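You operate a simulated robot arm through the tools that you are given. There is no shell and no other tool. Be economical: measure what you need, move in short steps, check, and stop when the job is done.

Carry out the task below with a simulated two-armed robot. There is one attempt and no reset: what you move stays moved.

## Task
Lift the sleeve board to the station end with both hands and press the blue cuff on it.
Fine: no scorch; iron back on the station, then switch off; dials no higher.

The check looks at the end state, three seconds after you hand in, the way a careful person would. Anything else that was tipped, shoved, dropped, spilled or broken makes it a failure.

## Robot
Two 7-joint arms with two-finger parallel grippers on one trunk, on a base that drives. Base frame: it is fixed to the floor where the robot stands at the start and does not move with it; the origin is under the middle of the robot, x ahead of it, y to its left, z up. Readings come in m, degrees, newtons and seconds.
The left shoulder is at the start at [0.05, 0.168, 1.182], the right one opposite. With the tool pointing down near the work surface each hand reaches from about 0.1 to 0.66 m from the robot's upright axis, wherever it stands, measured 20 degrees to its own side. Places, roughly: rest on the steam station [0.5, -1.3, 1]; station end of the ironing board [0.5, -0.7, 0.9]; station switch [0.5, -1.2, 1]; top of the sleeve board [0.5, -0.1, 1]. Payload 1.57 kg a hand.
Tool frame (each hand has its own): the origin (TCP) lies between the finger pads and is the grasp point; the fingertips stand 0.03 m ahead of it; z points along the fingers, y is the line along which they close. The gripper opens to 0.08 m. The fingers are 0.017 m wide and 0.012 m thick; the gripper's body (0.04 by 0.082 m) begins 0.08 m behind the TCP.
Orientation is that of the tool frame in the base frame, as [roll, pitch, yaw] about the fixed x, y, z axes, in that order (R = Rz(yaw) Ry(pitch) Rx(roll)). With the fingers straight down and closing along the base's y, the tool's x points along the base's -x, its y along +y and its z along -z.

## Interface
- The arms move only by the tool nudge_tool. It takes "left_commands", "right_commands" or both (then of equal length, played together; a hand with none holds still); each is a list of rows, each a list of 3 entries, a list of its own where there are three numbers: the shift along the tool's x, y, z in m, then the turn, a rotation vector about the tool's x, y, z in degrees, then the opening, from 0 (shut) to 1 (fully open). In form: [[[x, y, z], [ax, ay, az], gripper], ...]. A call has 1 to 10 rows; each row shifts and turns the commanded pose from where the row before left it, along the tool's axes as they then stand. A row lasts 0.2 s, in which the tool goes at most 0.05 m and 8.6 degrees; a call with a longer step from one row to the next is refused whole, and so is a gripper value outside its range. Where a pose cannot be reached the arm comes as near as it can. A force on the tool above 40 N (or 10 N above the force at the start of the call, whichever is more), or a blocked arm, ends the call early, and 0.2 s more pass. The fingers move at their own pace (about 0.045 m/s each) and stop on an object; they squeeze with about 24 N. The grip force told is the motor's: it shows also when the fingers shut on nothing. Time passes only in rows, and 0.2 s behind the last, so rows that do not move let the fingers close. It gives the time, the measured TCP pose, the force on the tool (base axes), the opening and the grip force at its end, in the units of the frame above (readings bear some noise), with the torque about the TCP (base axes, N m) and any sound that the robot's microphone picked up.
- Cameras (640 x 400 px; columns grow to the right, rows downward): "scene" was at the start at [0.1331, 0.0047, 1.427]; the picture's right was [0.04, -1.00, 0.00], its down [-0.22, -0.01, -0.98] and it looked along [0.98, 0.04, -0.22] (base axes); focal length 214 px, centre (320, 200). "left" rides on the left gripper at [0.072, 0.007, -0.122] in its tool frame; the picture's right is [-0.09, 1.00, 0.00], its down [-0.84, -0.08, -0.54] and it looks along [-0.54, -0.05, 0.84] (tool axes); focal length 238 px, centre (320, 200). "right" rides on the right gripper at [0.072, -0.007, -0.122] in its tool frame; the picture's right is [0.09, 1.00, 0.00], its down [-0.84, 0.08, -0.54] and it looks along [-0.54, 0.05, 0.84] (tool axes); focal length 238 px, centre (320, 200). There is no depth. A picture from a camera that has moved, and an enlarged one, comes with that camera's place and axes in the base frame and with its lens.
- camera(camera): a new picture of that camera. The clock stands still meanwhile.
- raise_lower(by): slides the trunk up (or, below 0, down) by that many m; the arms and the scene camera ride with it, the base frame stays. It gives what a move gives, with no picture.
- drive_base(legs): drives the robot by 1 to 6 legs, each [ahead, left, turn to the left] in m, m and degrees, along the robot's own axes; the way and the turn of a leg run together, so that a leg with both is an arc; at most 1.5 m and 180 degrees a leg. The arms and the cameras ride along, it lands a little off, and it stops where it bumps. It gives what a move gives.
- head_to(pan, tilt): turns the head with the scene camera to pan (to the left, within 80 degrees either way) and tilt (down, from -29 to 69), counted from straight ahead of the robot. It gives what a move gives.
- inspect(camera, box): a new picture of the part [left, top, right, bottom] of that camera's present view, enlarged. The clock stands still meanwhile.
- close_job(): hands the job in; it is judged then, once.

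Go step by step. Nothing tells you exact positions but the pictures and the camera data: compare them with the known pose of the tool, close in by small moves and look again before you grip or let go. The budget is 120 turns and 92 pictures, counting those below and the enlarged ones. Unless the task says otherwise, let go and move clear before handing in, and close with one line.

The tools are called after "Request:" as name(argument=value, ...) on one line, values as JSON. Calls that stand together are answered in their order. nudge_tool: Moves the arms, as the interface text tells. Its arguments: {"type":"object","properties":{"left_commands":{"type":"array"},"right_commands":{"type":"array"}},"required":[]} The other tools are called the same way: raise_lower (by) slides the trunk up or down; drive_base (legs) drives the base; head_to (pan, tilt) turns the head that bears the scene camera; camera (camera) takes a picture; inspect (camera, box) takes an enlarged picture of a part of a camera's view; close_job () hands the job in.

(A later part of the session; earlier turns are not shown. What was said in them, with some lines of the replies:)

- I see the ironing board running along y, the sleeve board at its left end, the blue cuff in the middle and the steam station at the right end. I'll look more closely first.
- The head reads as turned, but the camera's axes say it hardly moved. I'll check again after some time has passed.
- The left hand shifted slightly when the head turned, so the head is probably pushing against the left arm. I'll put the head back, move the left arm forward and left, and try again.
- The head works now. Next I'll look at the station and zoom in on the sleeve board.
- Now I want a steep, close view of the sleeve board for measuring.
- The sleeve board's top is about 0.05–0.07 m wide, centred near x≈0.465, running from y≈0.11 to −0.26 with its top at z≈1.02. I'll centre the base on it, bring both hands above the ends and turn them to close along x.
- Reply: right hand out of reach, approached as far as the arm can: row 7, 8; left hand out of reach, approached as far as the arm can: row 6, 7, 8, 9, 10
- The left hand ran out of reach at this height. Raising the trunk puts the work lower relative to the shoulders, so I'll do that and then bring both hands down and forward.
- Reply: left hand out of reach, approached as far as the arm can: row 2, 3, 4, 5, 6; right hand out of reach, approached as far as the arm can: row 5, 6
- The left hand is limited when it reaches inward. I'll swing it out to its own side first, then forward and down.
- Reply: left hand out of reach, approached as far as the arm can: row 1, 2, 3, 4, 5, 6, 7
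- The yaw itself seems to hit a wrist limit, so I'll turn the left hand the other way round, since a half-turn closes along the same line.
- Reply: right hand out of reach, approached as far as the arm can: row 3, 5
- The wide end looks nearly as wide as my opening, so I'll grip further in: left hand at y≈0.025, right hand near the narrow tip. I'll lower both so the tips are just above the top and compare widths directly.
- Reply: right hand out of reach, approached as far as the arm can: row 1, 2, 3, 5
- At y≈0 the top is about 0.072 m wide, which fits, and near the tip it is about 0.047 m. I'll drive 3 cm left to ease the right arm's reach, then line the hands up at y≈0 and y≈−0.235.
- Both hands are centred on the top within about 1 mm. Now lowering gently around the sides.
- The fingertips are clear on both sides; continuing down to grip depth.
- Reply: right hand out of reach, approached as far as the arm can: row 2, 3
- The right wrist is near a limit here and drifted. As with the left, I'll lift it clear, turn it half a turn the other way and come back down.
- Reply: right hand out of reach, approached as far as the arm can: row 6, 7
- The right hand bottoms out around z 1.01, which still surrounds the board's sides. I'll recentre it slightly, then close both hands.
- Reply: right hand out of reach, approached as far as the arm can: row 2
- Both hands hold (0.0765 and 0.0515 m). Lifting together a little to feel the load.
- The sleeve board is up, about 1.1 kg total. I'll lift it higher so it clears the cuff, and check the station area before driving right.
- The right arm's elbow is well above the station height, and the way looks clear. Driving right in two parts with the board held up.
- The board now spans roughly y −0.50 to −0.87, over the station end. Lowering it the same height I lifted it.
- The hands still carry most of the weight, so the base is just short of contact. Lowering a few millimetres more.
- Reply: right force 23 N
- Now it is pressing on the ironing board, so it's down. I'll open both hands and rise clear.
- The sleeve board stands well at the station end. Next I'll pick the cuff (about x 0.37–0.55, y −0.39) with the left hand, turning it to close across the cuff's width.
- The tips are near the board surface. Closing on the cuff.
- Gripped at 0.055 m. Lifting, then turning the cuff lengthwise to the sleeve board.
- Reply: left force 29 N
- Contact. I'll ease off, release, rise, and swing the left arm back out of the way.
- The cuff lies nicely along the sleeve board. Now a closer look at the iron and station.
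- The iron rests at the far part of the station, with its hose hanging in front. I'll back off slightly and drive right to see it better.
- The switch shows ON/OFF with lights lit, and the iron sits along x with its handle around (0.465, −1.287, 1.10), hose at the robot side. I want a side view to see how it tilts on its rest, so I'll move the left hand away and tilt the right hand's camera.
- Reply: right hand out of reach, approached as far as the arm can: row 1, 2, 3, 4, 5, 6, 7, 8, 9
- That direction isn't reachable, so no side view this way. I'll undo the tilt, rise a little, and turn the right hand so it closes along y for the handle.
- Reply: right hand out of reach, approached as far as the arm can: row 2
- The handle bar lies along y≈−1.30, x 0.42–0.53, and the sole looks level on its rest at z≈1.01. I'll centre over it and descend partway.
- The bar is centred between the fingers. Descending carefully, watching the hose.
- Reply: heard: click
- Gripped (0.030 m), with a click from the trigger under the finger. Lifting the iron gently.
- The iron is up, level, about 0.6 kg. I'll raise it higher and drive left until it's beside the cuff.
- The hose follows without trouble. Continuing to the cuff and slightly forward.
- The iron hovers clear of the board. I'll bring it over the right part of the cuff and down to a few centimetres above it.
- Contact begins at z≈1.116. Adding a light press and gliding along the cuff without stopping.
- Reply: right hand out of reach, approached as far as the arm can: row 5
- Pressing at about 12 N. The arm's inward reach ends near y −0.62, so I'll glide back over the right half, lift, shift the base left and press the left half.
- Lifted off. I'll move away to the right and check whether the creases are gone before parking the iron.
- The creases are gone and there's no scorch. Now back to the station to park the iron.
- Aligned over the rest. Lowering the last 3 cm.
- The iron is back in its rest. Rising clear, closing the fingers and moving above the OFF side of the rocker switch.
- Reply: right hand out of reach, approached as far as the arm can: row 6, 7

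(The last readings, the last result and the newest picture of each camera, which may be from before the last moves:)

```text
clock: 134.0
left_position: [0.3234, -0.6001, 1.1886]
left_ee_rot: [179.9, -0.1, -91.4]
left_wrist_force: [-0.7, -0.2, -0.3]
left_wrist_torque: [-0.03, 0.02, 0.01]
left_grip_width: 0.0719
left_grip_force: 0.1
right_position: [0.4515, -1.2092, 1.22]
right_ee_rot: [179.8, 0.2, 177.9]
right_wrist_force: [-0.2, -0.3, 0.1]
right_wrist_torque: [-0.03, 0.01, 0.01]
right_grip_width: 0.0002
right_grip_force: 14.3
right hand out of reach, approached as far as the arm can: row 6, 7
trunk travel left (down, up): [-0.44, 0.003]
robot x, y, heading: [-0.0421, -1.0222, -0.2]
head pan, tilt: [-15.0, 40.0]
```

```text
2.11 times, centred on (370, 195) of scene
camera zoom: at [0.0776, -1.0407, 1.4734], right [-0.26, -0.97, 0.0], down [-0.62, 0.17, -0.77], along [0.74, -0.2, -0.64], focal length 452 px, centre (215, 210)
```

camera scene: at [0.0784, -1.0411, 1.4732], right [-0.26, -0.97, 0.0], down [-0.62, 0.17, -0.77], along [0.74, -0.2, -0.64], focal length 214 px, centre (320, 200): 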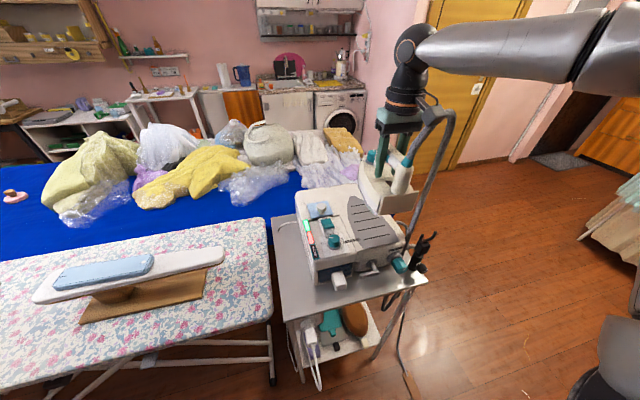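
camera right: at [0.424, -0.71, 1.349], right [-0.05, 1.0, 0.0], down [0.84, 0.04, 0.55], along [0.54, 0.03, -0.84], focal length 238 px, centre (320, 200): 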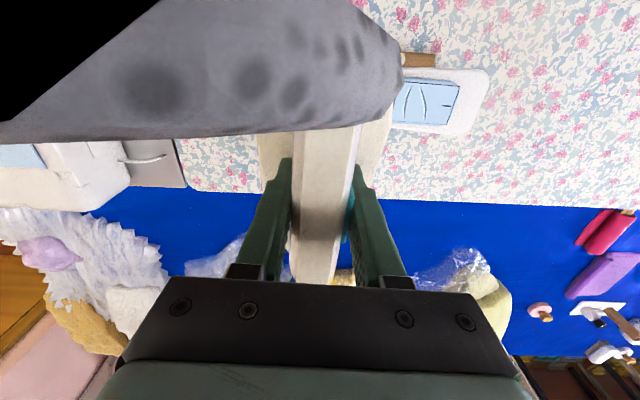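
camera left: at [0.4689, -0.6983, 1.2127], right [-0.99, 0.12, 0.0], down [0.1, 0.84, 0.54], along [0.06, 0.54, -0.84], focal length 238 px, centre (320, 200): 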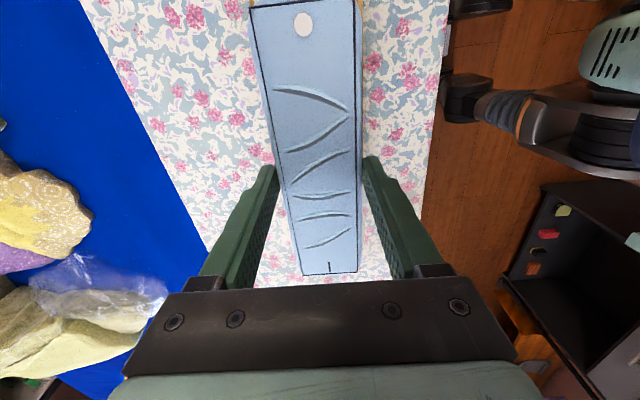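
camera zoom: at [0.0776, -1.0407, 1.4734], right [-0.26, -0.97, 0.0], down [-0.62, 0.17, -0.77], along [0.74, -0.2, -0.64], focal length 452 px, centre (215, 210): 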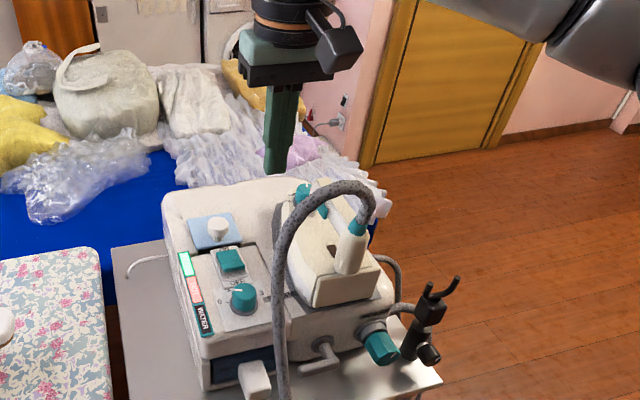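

The switch's OFF half is at about (0.485, −1.179, 1.02). I'll shift the base left a little for reach, then position above it.

Request:
drive_base(legs=[[0.015, 0.07, 0]])

Request:
nudge_tool(right_commands=[[[0, -0.02, 0.02], [0, 0, 0], 0], [[-0.01, -0.02, 0.03], [0, 0, 0], 0], [[-0.01, 0, 0.03], [0, 0, 0], 0], [[0, 0, 0], [0, 0, 0], 0]])

Request:
inspect(camera="right", box=[180, 0, 460, 280])

```text
clock: 135.3
left_position: [0.338, -0.5275, 1.1886]
left_ee_rot: [179.9, -0.2, -91.4]
left_wrist_force: [-0.3, 0.3, -0.7]
left_wrist_torque: [-0.01, 0.03, 0.02]
left_grip_width: 0.0721
left_grip_force: 0.0
right_position: [0.4661, -1.1361, 1.2191]
right_ee_rot: [179.8, 0.4, 177.9]
right_wrist_force: [0.4, 0.5, -0.1]
right_wrist_torque: [-0.01, 0.01, 0.01]
right_grip_width: 0.0001
right_grip_force: 21.4
trunk travel left (down, up): [-0.44, 0.003]
robot x, y, heading: [-0.0312, -0.9496, 0.2]
head pan, tilt: [-15.0, 40.0]
```

```text
clock: 136.3
left_position: [0.3381, -0.5287, 1.1887]
left_ee_rot: [179.9, -0.2, -91.4]
left_wrist_force: [0.3, -0.2, 0.4]
left_wrist_torque: [0.0, 0.0, 0.05]
left_grip_width: 0.0723
left_grip_force: 0.1
right_position: [0.4866, -1.1794, 1.1404]
right_ee_rot: [179.9, 0.2, 177.9]
right_wrist_force: [-0.1, 0.3, 0.0]
right_wrist_torque: [-0.03, 0.01, 0.0]
right_grip_width: 0.0001
right_grip_force: 21.4
trunk travel left (down, up): [-0.44, 0.003]
robot x, y, heading: [-0.0299, -0.9484, 0.4]
head pan, tilt: [-15.0, 40.0]
```

```text
1.43 times, centred on (320, 140) of right
camera zoom: at [0.4139, -1.1823, 1.2608], right [-0.06, 1.0, 0.0], down [0.84, 0.04, 0.55], along [0.55, 0.03, -0.84], focal length 340 px, centre (320, 286)
```

zoom: 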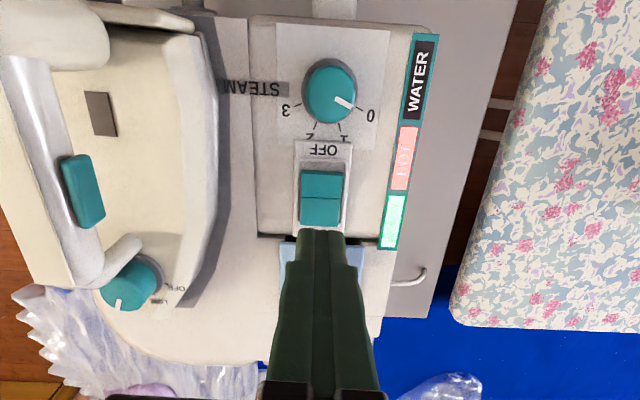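

Request:
nudge_tool(right_commands=[[[0.0035, 0.002, 0.03], [0, 0, 0], 0], [[0, 0, 0.03], [0, 0, 0], 0], [[0, 0, 0.01], [0, 0, 0], 0], [[0, 0, 0], [0, 0, 0], 0]])

Request:
inspect(camera="right", box=[240, 60, 440, 260])

```text
clock: 137.3
left_position: [0.3398, -0.528, 1.1896]
left_ee_rot: [179.9, -0.2, -91.4]
left_wrist_force: [0.4, 0.0, 0.4]
left_wrist_torque: [-0.03, -0.01, 0.03]
left_grip_width: 0.0719
left_grip_force: 0.1
right_position: [0.4805, -1.1748, 1.0688]
right_ee_rot: [179.8, 0.2, 178.0]
right_wrist_force: [0.4, 0.1, 0.6]
right_wrist_torque: [-0.03, 0.03, 0.03]
right_grip_width: 0.0001
right_grip_force: 21.3
trunk travel left (down, up): [-0.44, 0.003]
robot x, y, heading: [-0.0293, -0.9485, 0.0]
head pan, tilt: [-15.0, 40.0]
```

```text
2.00 times, centred on (340, 160) of right
camera zoom: at [0.4084, -1.1783, 1.1901], right [-0.06, 1.0, 0.0], down [0.84, 0.05, 0.55], along [0.55, 0.03, -0.84], focal length 477 px, centre (280, 280)
```

zoom: 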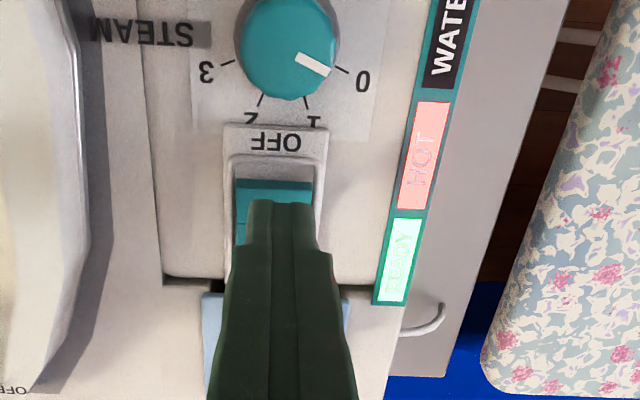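

Request:
nudge_tool(right_commands=[[[-0.001, -0.001, 0.005], [0, 0, 0], 0], [[0, 0, 0.005], [0, 0, 0], 0], [[0, 0, 0.004], [0, 0, 0], 0], [[0, 0, 0], [0, 0, 0], 0]])

```text
clock: 138.3
left_position: [0.3381, -0.5288, 1.1882]
left_ee_rot: [179.9, -0.2, -91.4]
left_wrist_force: [0.3, -1.1, -0.1]
left_wrist_torque: [0.0, -0.01, 0.0]
left_grip_width: 0.072
left_grip_force: 0.1
right_position: [0.4837, -1.176, 1.056]
right_ee_rot: [179.9, 0.2, 177.9]
right_wrist_force: [-0.3, 0.5, -0.9]
right_wrist_torque: [0.01, 0.02, 0.03]
right_grip_width: 0.0001
right_grip_force: 21.5
trunk travel left (down, up): [-0.44, 0.003]
robot x, y, heading: [-0.025, -0.9521, -0.0]
head pan, tilt: [-15.0, 40.0]
```

Request:
nudge_tool(right_commands=[[[0, 0, 0.003], [0, 0, 0], 0], [[0, 0, 0.003], [0, 0, 0], 0], [[0, 0, 0.002], [0, 0, 0], 0], [[0, 0, 0], [0, 0, 0], 0]])

```text
clock: 139.3
left_position: [0.3382, -0.5297, 1.188]
left_ee_rot: [-179.9, -0.2, -91.4]
left_wrist_force: [0.3, 0.1, 0.1]
left_wrist_torque: [0.0, -0.02, 0.0]
left_grip_width: 0.0717
left_grip_force: 0.0
right_position: [0.4806, -1.1773, 1.0482]
right_ee_rot: [179.7, 0.4, 177.9]
right_wrist_force: [-2.3, 0.6, 2.6]
right_wrist_torque: [-0.01, 0.08, -0.01]
right_grip_width: 0.0
right_grip_force: 21.2
trunk travel left (down, up): [-0.44, 0.003]
robot x, y, heading: [-0.0287, -0.9509, 0.1]
head pan, tilt: [-15.0, 40.0]
```

Touching the rocker; pressing a little further.

Request:
nudge_tool(right_commands=[[[0, 0, 0.002], [0, 0, 0], 0], [[0, 0, 0.002], [0, 0, 0], 0], [[0, 0, 0], [0, 0, 0], 0]])

Request:
inspect(camera="scene", box=[330, 130, 490, 290])

```text
clock: 140.1
left_position: [0.3392, -0.5279, 1.1882]
left_ee_rot: [179.8, -0.2, -91.4]
left_wrist_force: [-0.4, -0.3, 0.3]
left_wrist_torque: [-0.01, -0.03, -0.03]
left_grip_width: 0.072
left_grip_force: 0.3
right_position: [0.4804, -1.1774, 1.0458]
right_ee_rot: [179.7, 0.3, 177.8]
right_wrist_force: [0.6, 0.1, -0.5]
right_wrist_torque: [-0.01, -0.02, 0.04]
right_grip_width: 0.0
right_grip_force: 21.3
right hand out of reach, approached as far as the arm can: row 1
trunk travel left (down, up): [-0.44, 0.003]
robot x, y, heading: [-0.0317, -0.9482, 0.3]
head pan, tilt: [-15.0, 40.0]
```

```text
2.50 times, centred on (410, 210) of scene
camera zoom: at [0.0928, -0.969, 1.4733], right [-0.26, -0.97, 0.0], down [-0.62, 0.17, -0.77], along [0.74, -0.2, -0.64], focal length 536 px, centre (95, 175)
```

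zoom: 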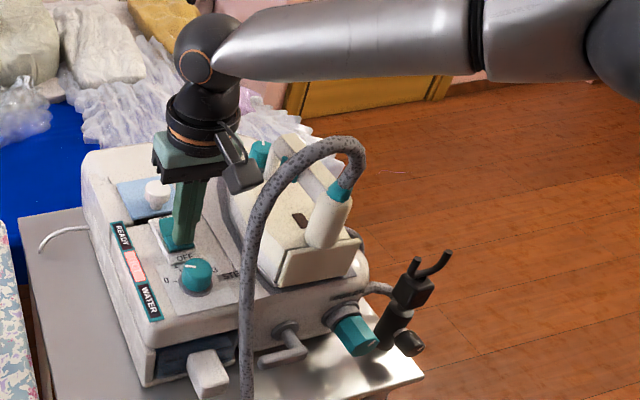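

The READY light has gone out, so the switch flipped. Raising the hand and checking.

Request:
nudge_tool(right_commands=[[[0, 0, -0.01], [0, 0, 0], 0], [[0, 0, -0.03], [0, 0, 0], 0], [[0, 0, -0.04], [0, 0, 0], 0], [[0, 0, -0.04], [0, 0, 0], 0], [[0, 0, -0.04], [0, 0, 0], 0], [[0, 0, 0], [0, 0, 0], 0]])

Request:
inspect(camera="right", box=[180, 0, 460, 280])

Request:
inspect(camera="scene", box=[330, 130, 490, 290])

```text
clock: 141.5
left_position: [0.3384, -0.5284, 1.1887]
left_ee_rot: [180.0, -0.2, -91.5]
left_wrist_force: [0.4, 0.1, 0.8]
left_wrist_torque: [0.02, 0.02, -0.02]
left_grip_width: 0.0718
left_grip_force: 0.0
right_position: [0.4796, -1.1781, 1.2038]
right_ee_rot: [179.8, 0.3, 177.9]
right_wrist_force: [-0.8, -0.5, -0.4]
right_wrist_torque: [0.01, -0.02, -0.02]
right_grip_width: 0.0
right_grip_force: 21.4
trunk travel left (down, up): [-0.44, 0.003]
robot x, y, heading: [-0.0274, -0.9447, 0.2]
head pan, tilt: [-15.0, 40.0]
```

```text
1.43 times, centred on (320, 140) of right
camera zoom: at [0.4079, -1.1814, 1.3244], right [-0.06, 1.0, 0.0], down [0.84, 0.05, 0.55], along [0.55, 0.03, -0.84], focal length 340 px, centre (320, 286)
```

zoom: 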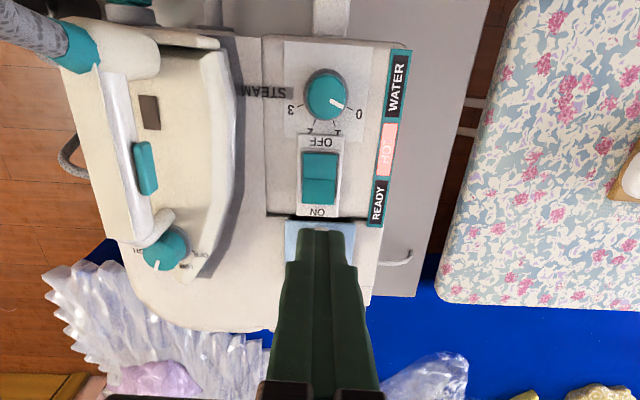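

```text
2.50 times, centred on (410, 210) of scene
camera zoom: at [0.0929, -0.969, 1.4733], right [-0.26, -0.97, 0.0], down [-0.62, 0.17, -0.77], along [0.74, -0.2, -0.64], focal length 536 px, centre (95, 175)
```

zoom: 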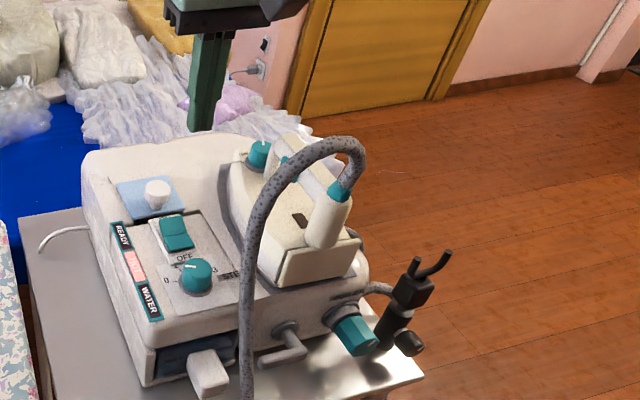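

The switch is on OFF, READY is out, the iron is parked and the dials are untouched. One last look at the whole scene before handing in.

Request:
head_to(pan=15, tilt=42)

Request:
camera(camera="scene")

```text
clock: 142.5
left_position: [0.339, -0.528, 1.188]
left_ee_rot: [179.9, -0.2, -91.5]
left_wrist_force: [-0.5, 0.2, -0.4]
left_wrist_torque: [0.03, -0.02, 0.03]
left_grip_width: 0.072
left_grip_force: 0.0
right_position: [0.4802, -1.1778, 1.2042]
right_ee_rot: [179.9, 0.3, 177.8]
right_wrist_force: [0.0, 0.5, 0.2]
right_wrist_torque: [0.0, 0.01, -0.01]
right_grip_width: 0.0
right_grip_force: 21.0
trunk travel left (down, up): [-0.44, 0.003]
robot x, y, heading: [-0.0314, -0.9448, 0.1]
head pan, tilt: [15.0, 42.0]
```

```text
12 pictures are left
camera scene: at [0.0913, -0.9253, 1.4704], right [0.26, -0.97, 0.0], down [-0.65, -0.17, -0.74], along [0.72, 0.19, -0.67], focal length 214 px, centre (320, 200)
```

scene: 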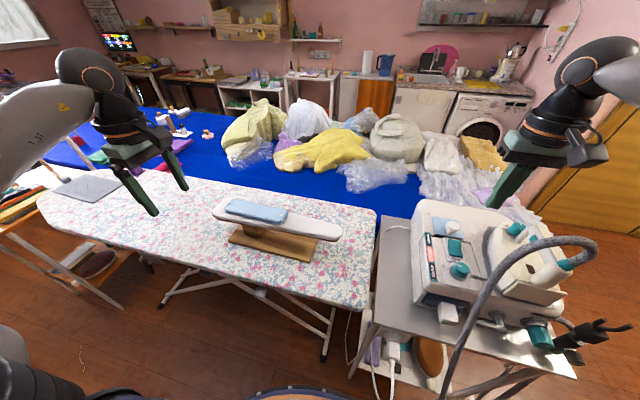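

Everything is in place: the sleeve board is at the station end with the pressed cuff on it, the iron is on its rest and the station is off. Both hands are clear, so I'm handing in.

Request:
close_job()

```text
The job is handed in.
```

The sleeve board is at the station end, lifted there with both hands, and the blue cuff lies pressed on it with no scorch. The iron is back on its rest, the station is switched off, and I did not turn any dials.
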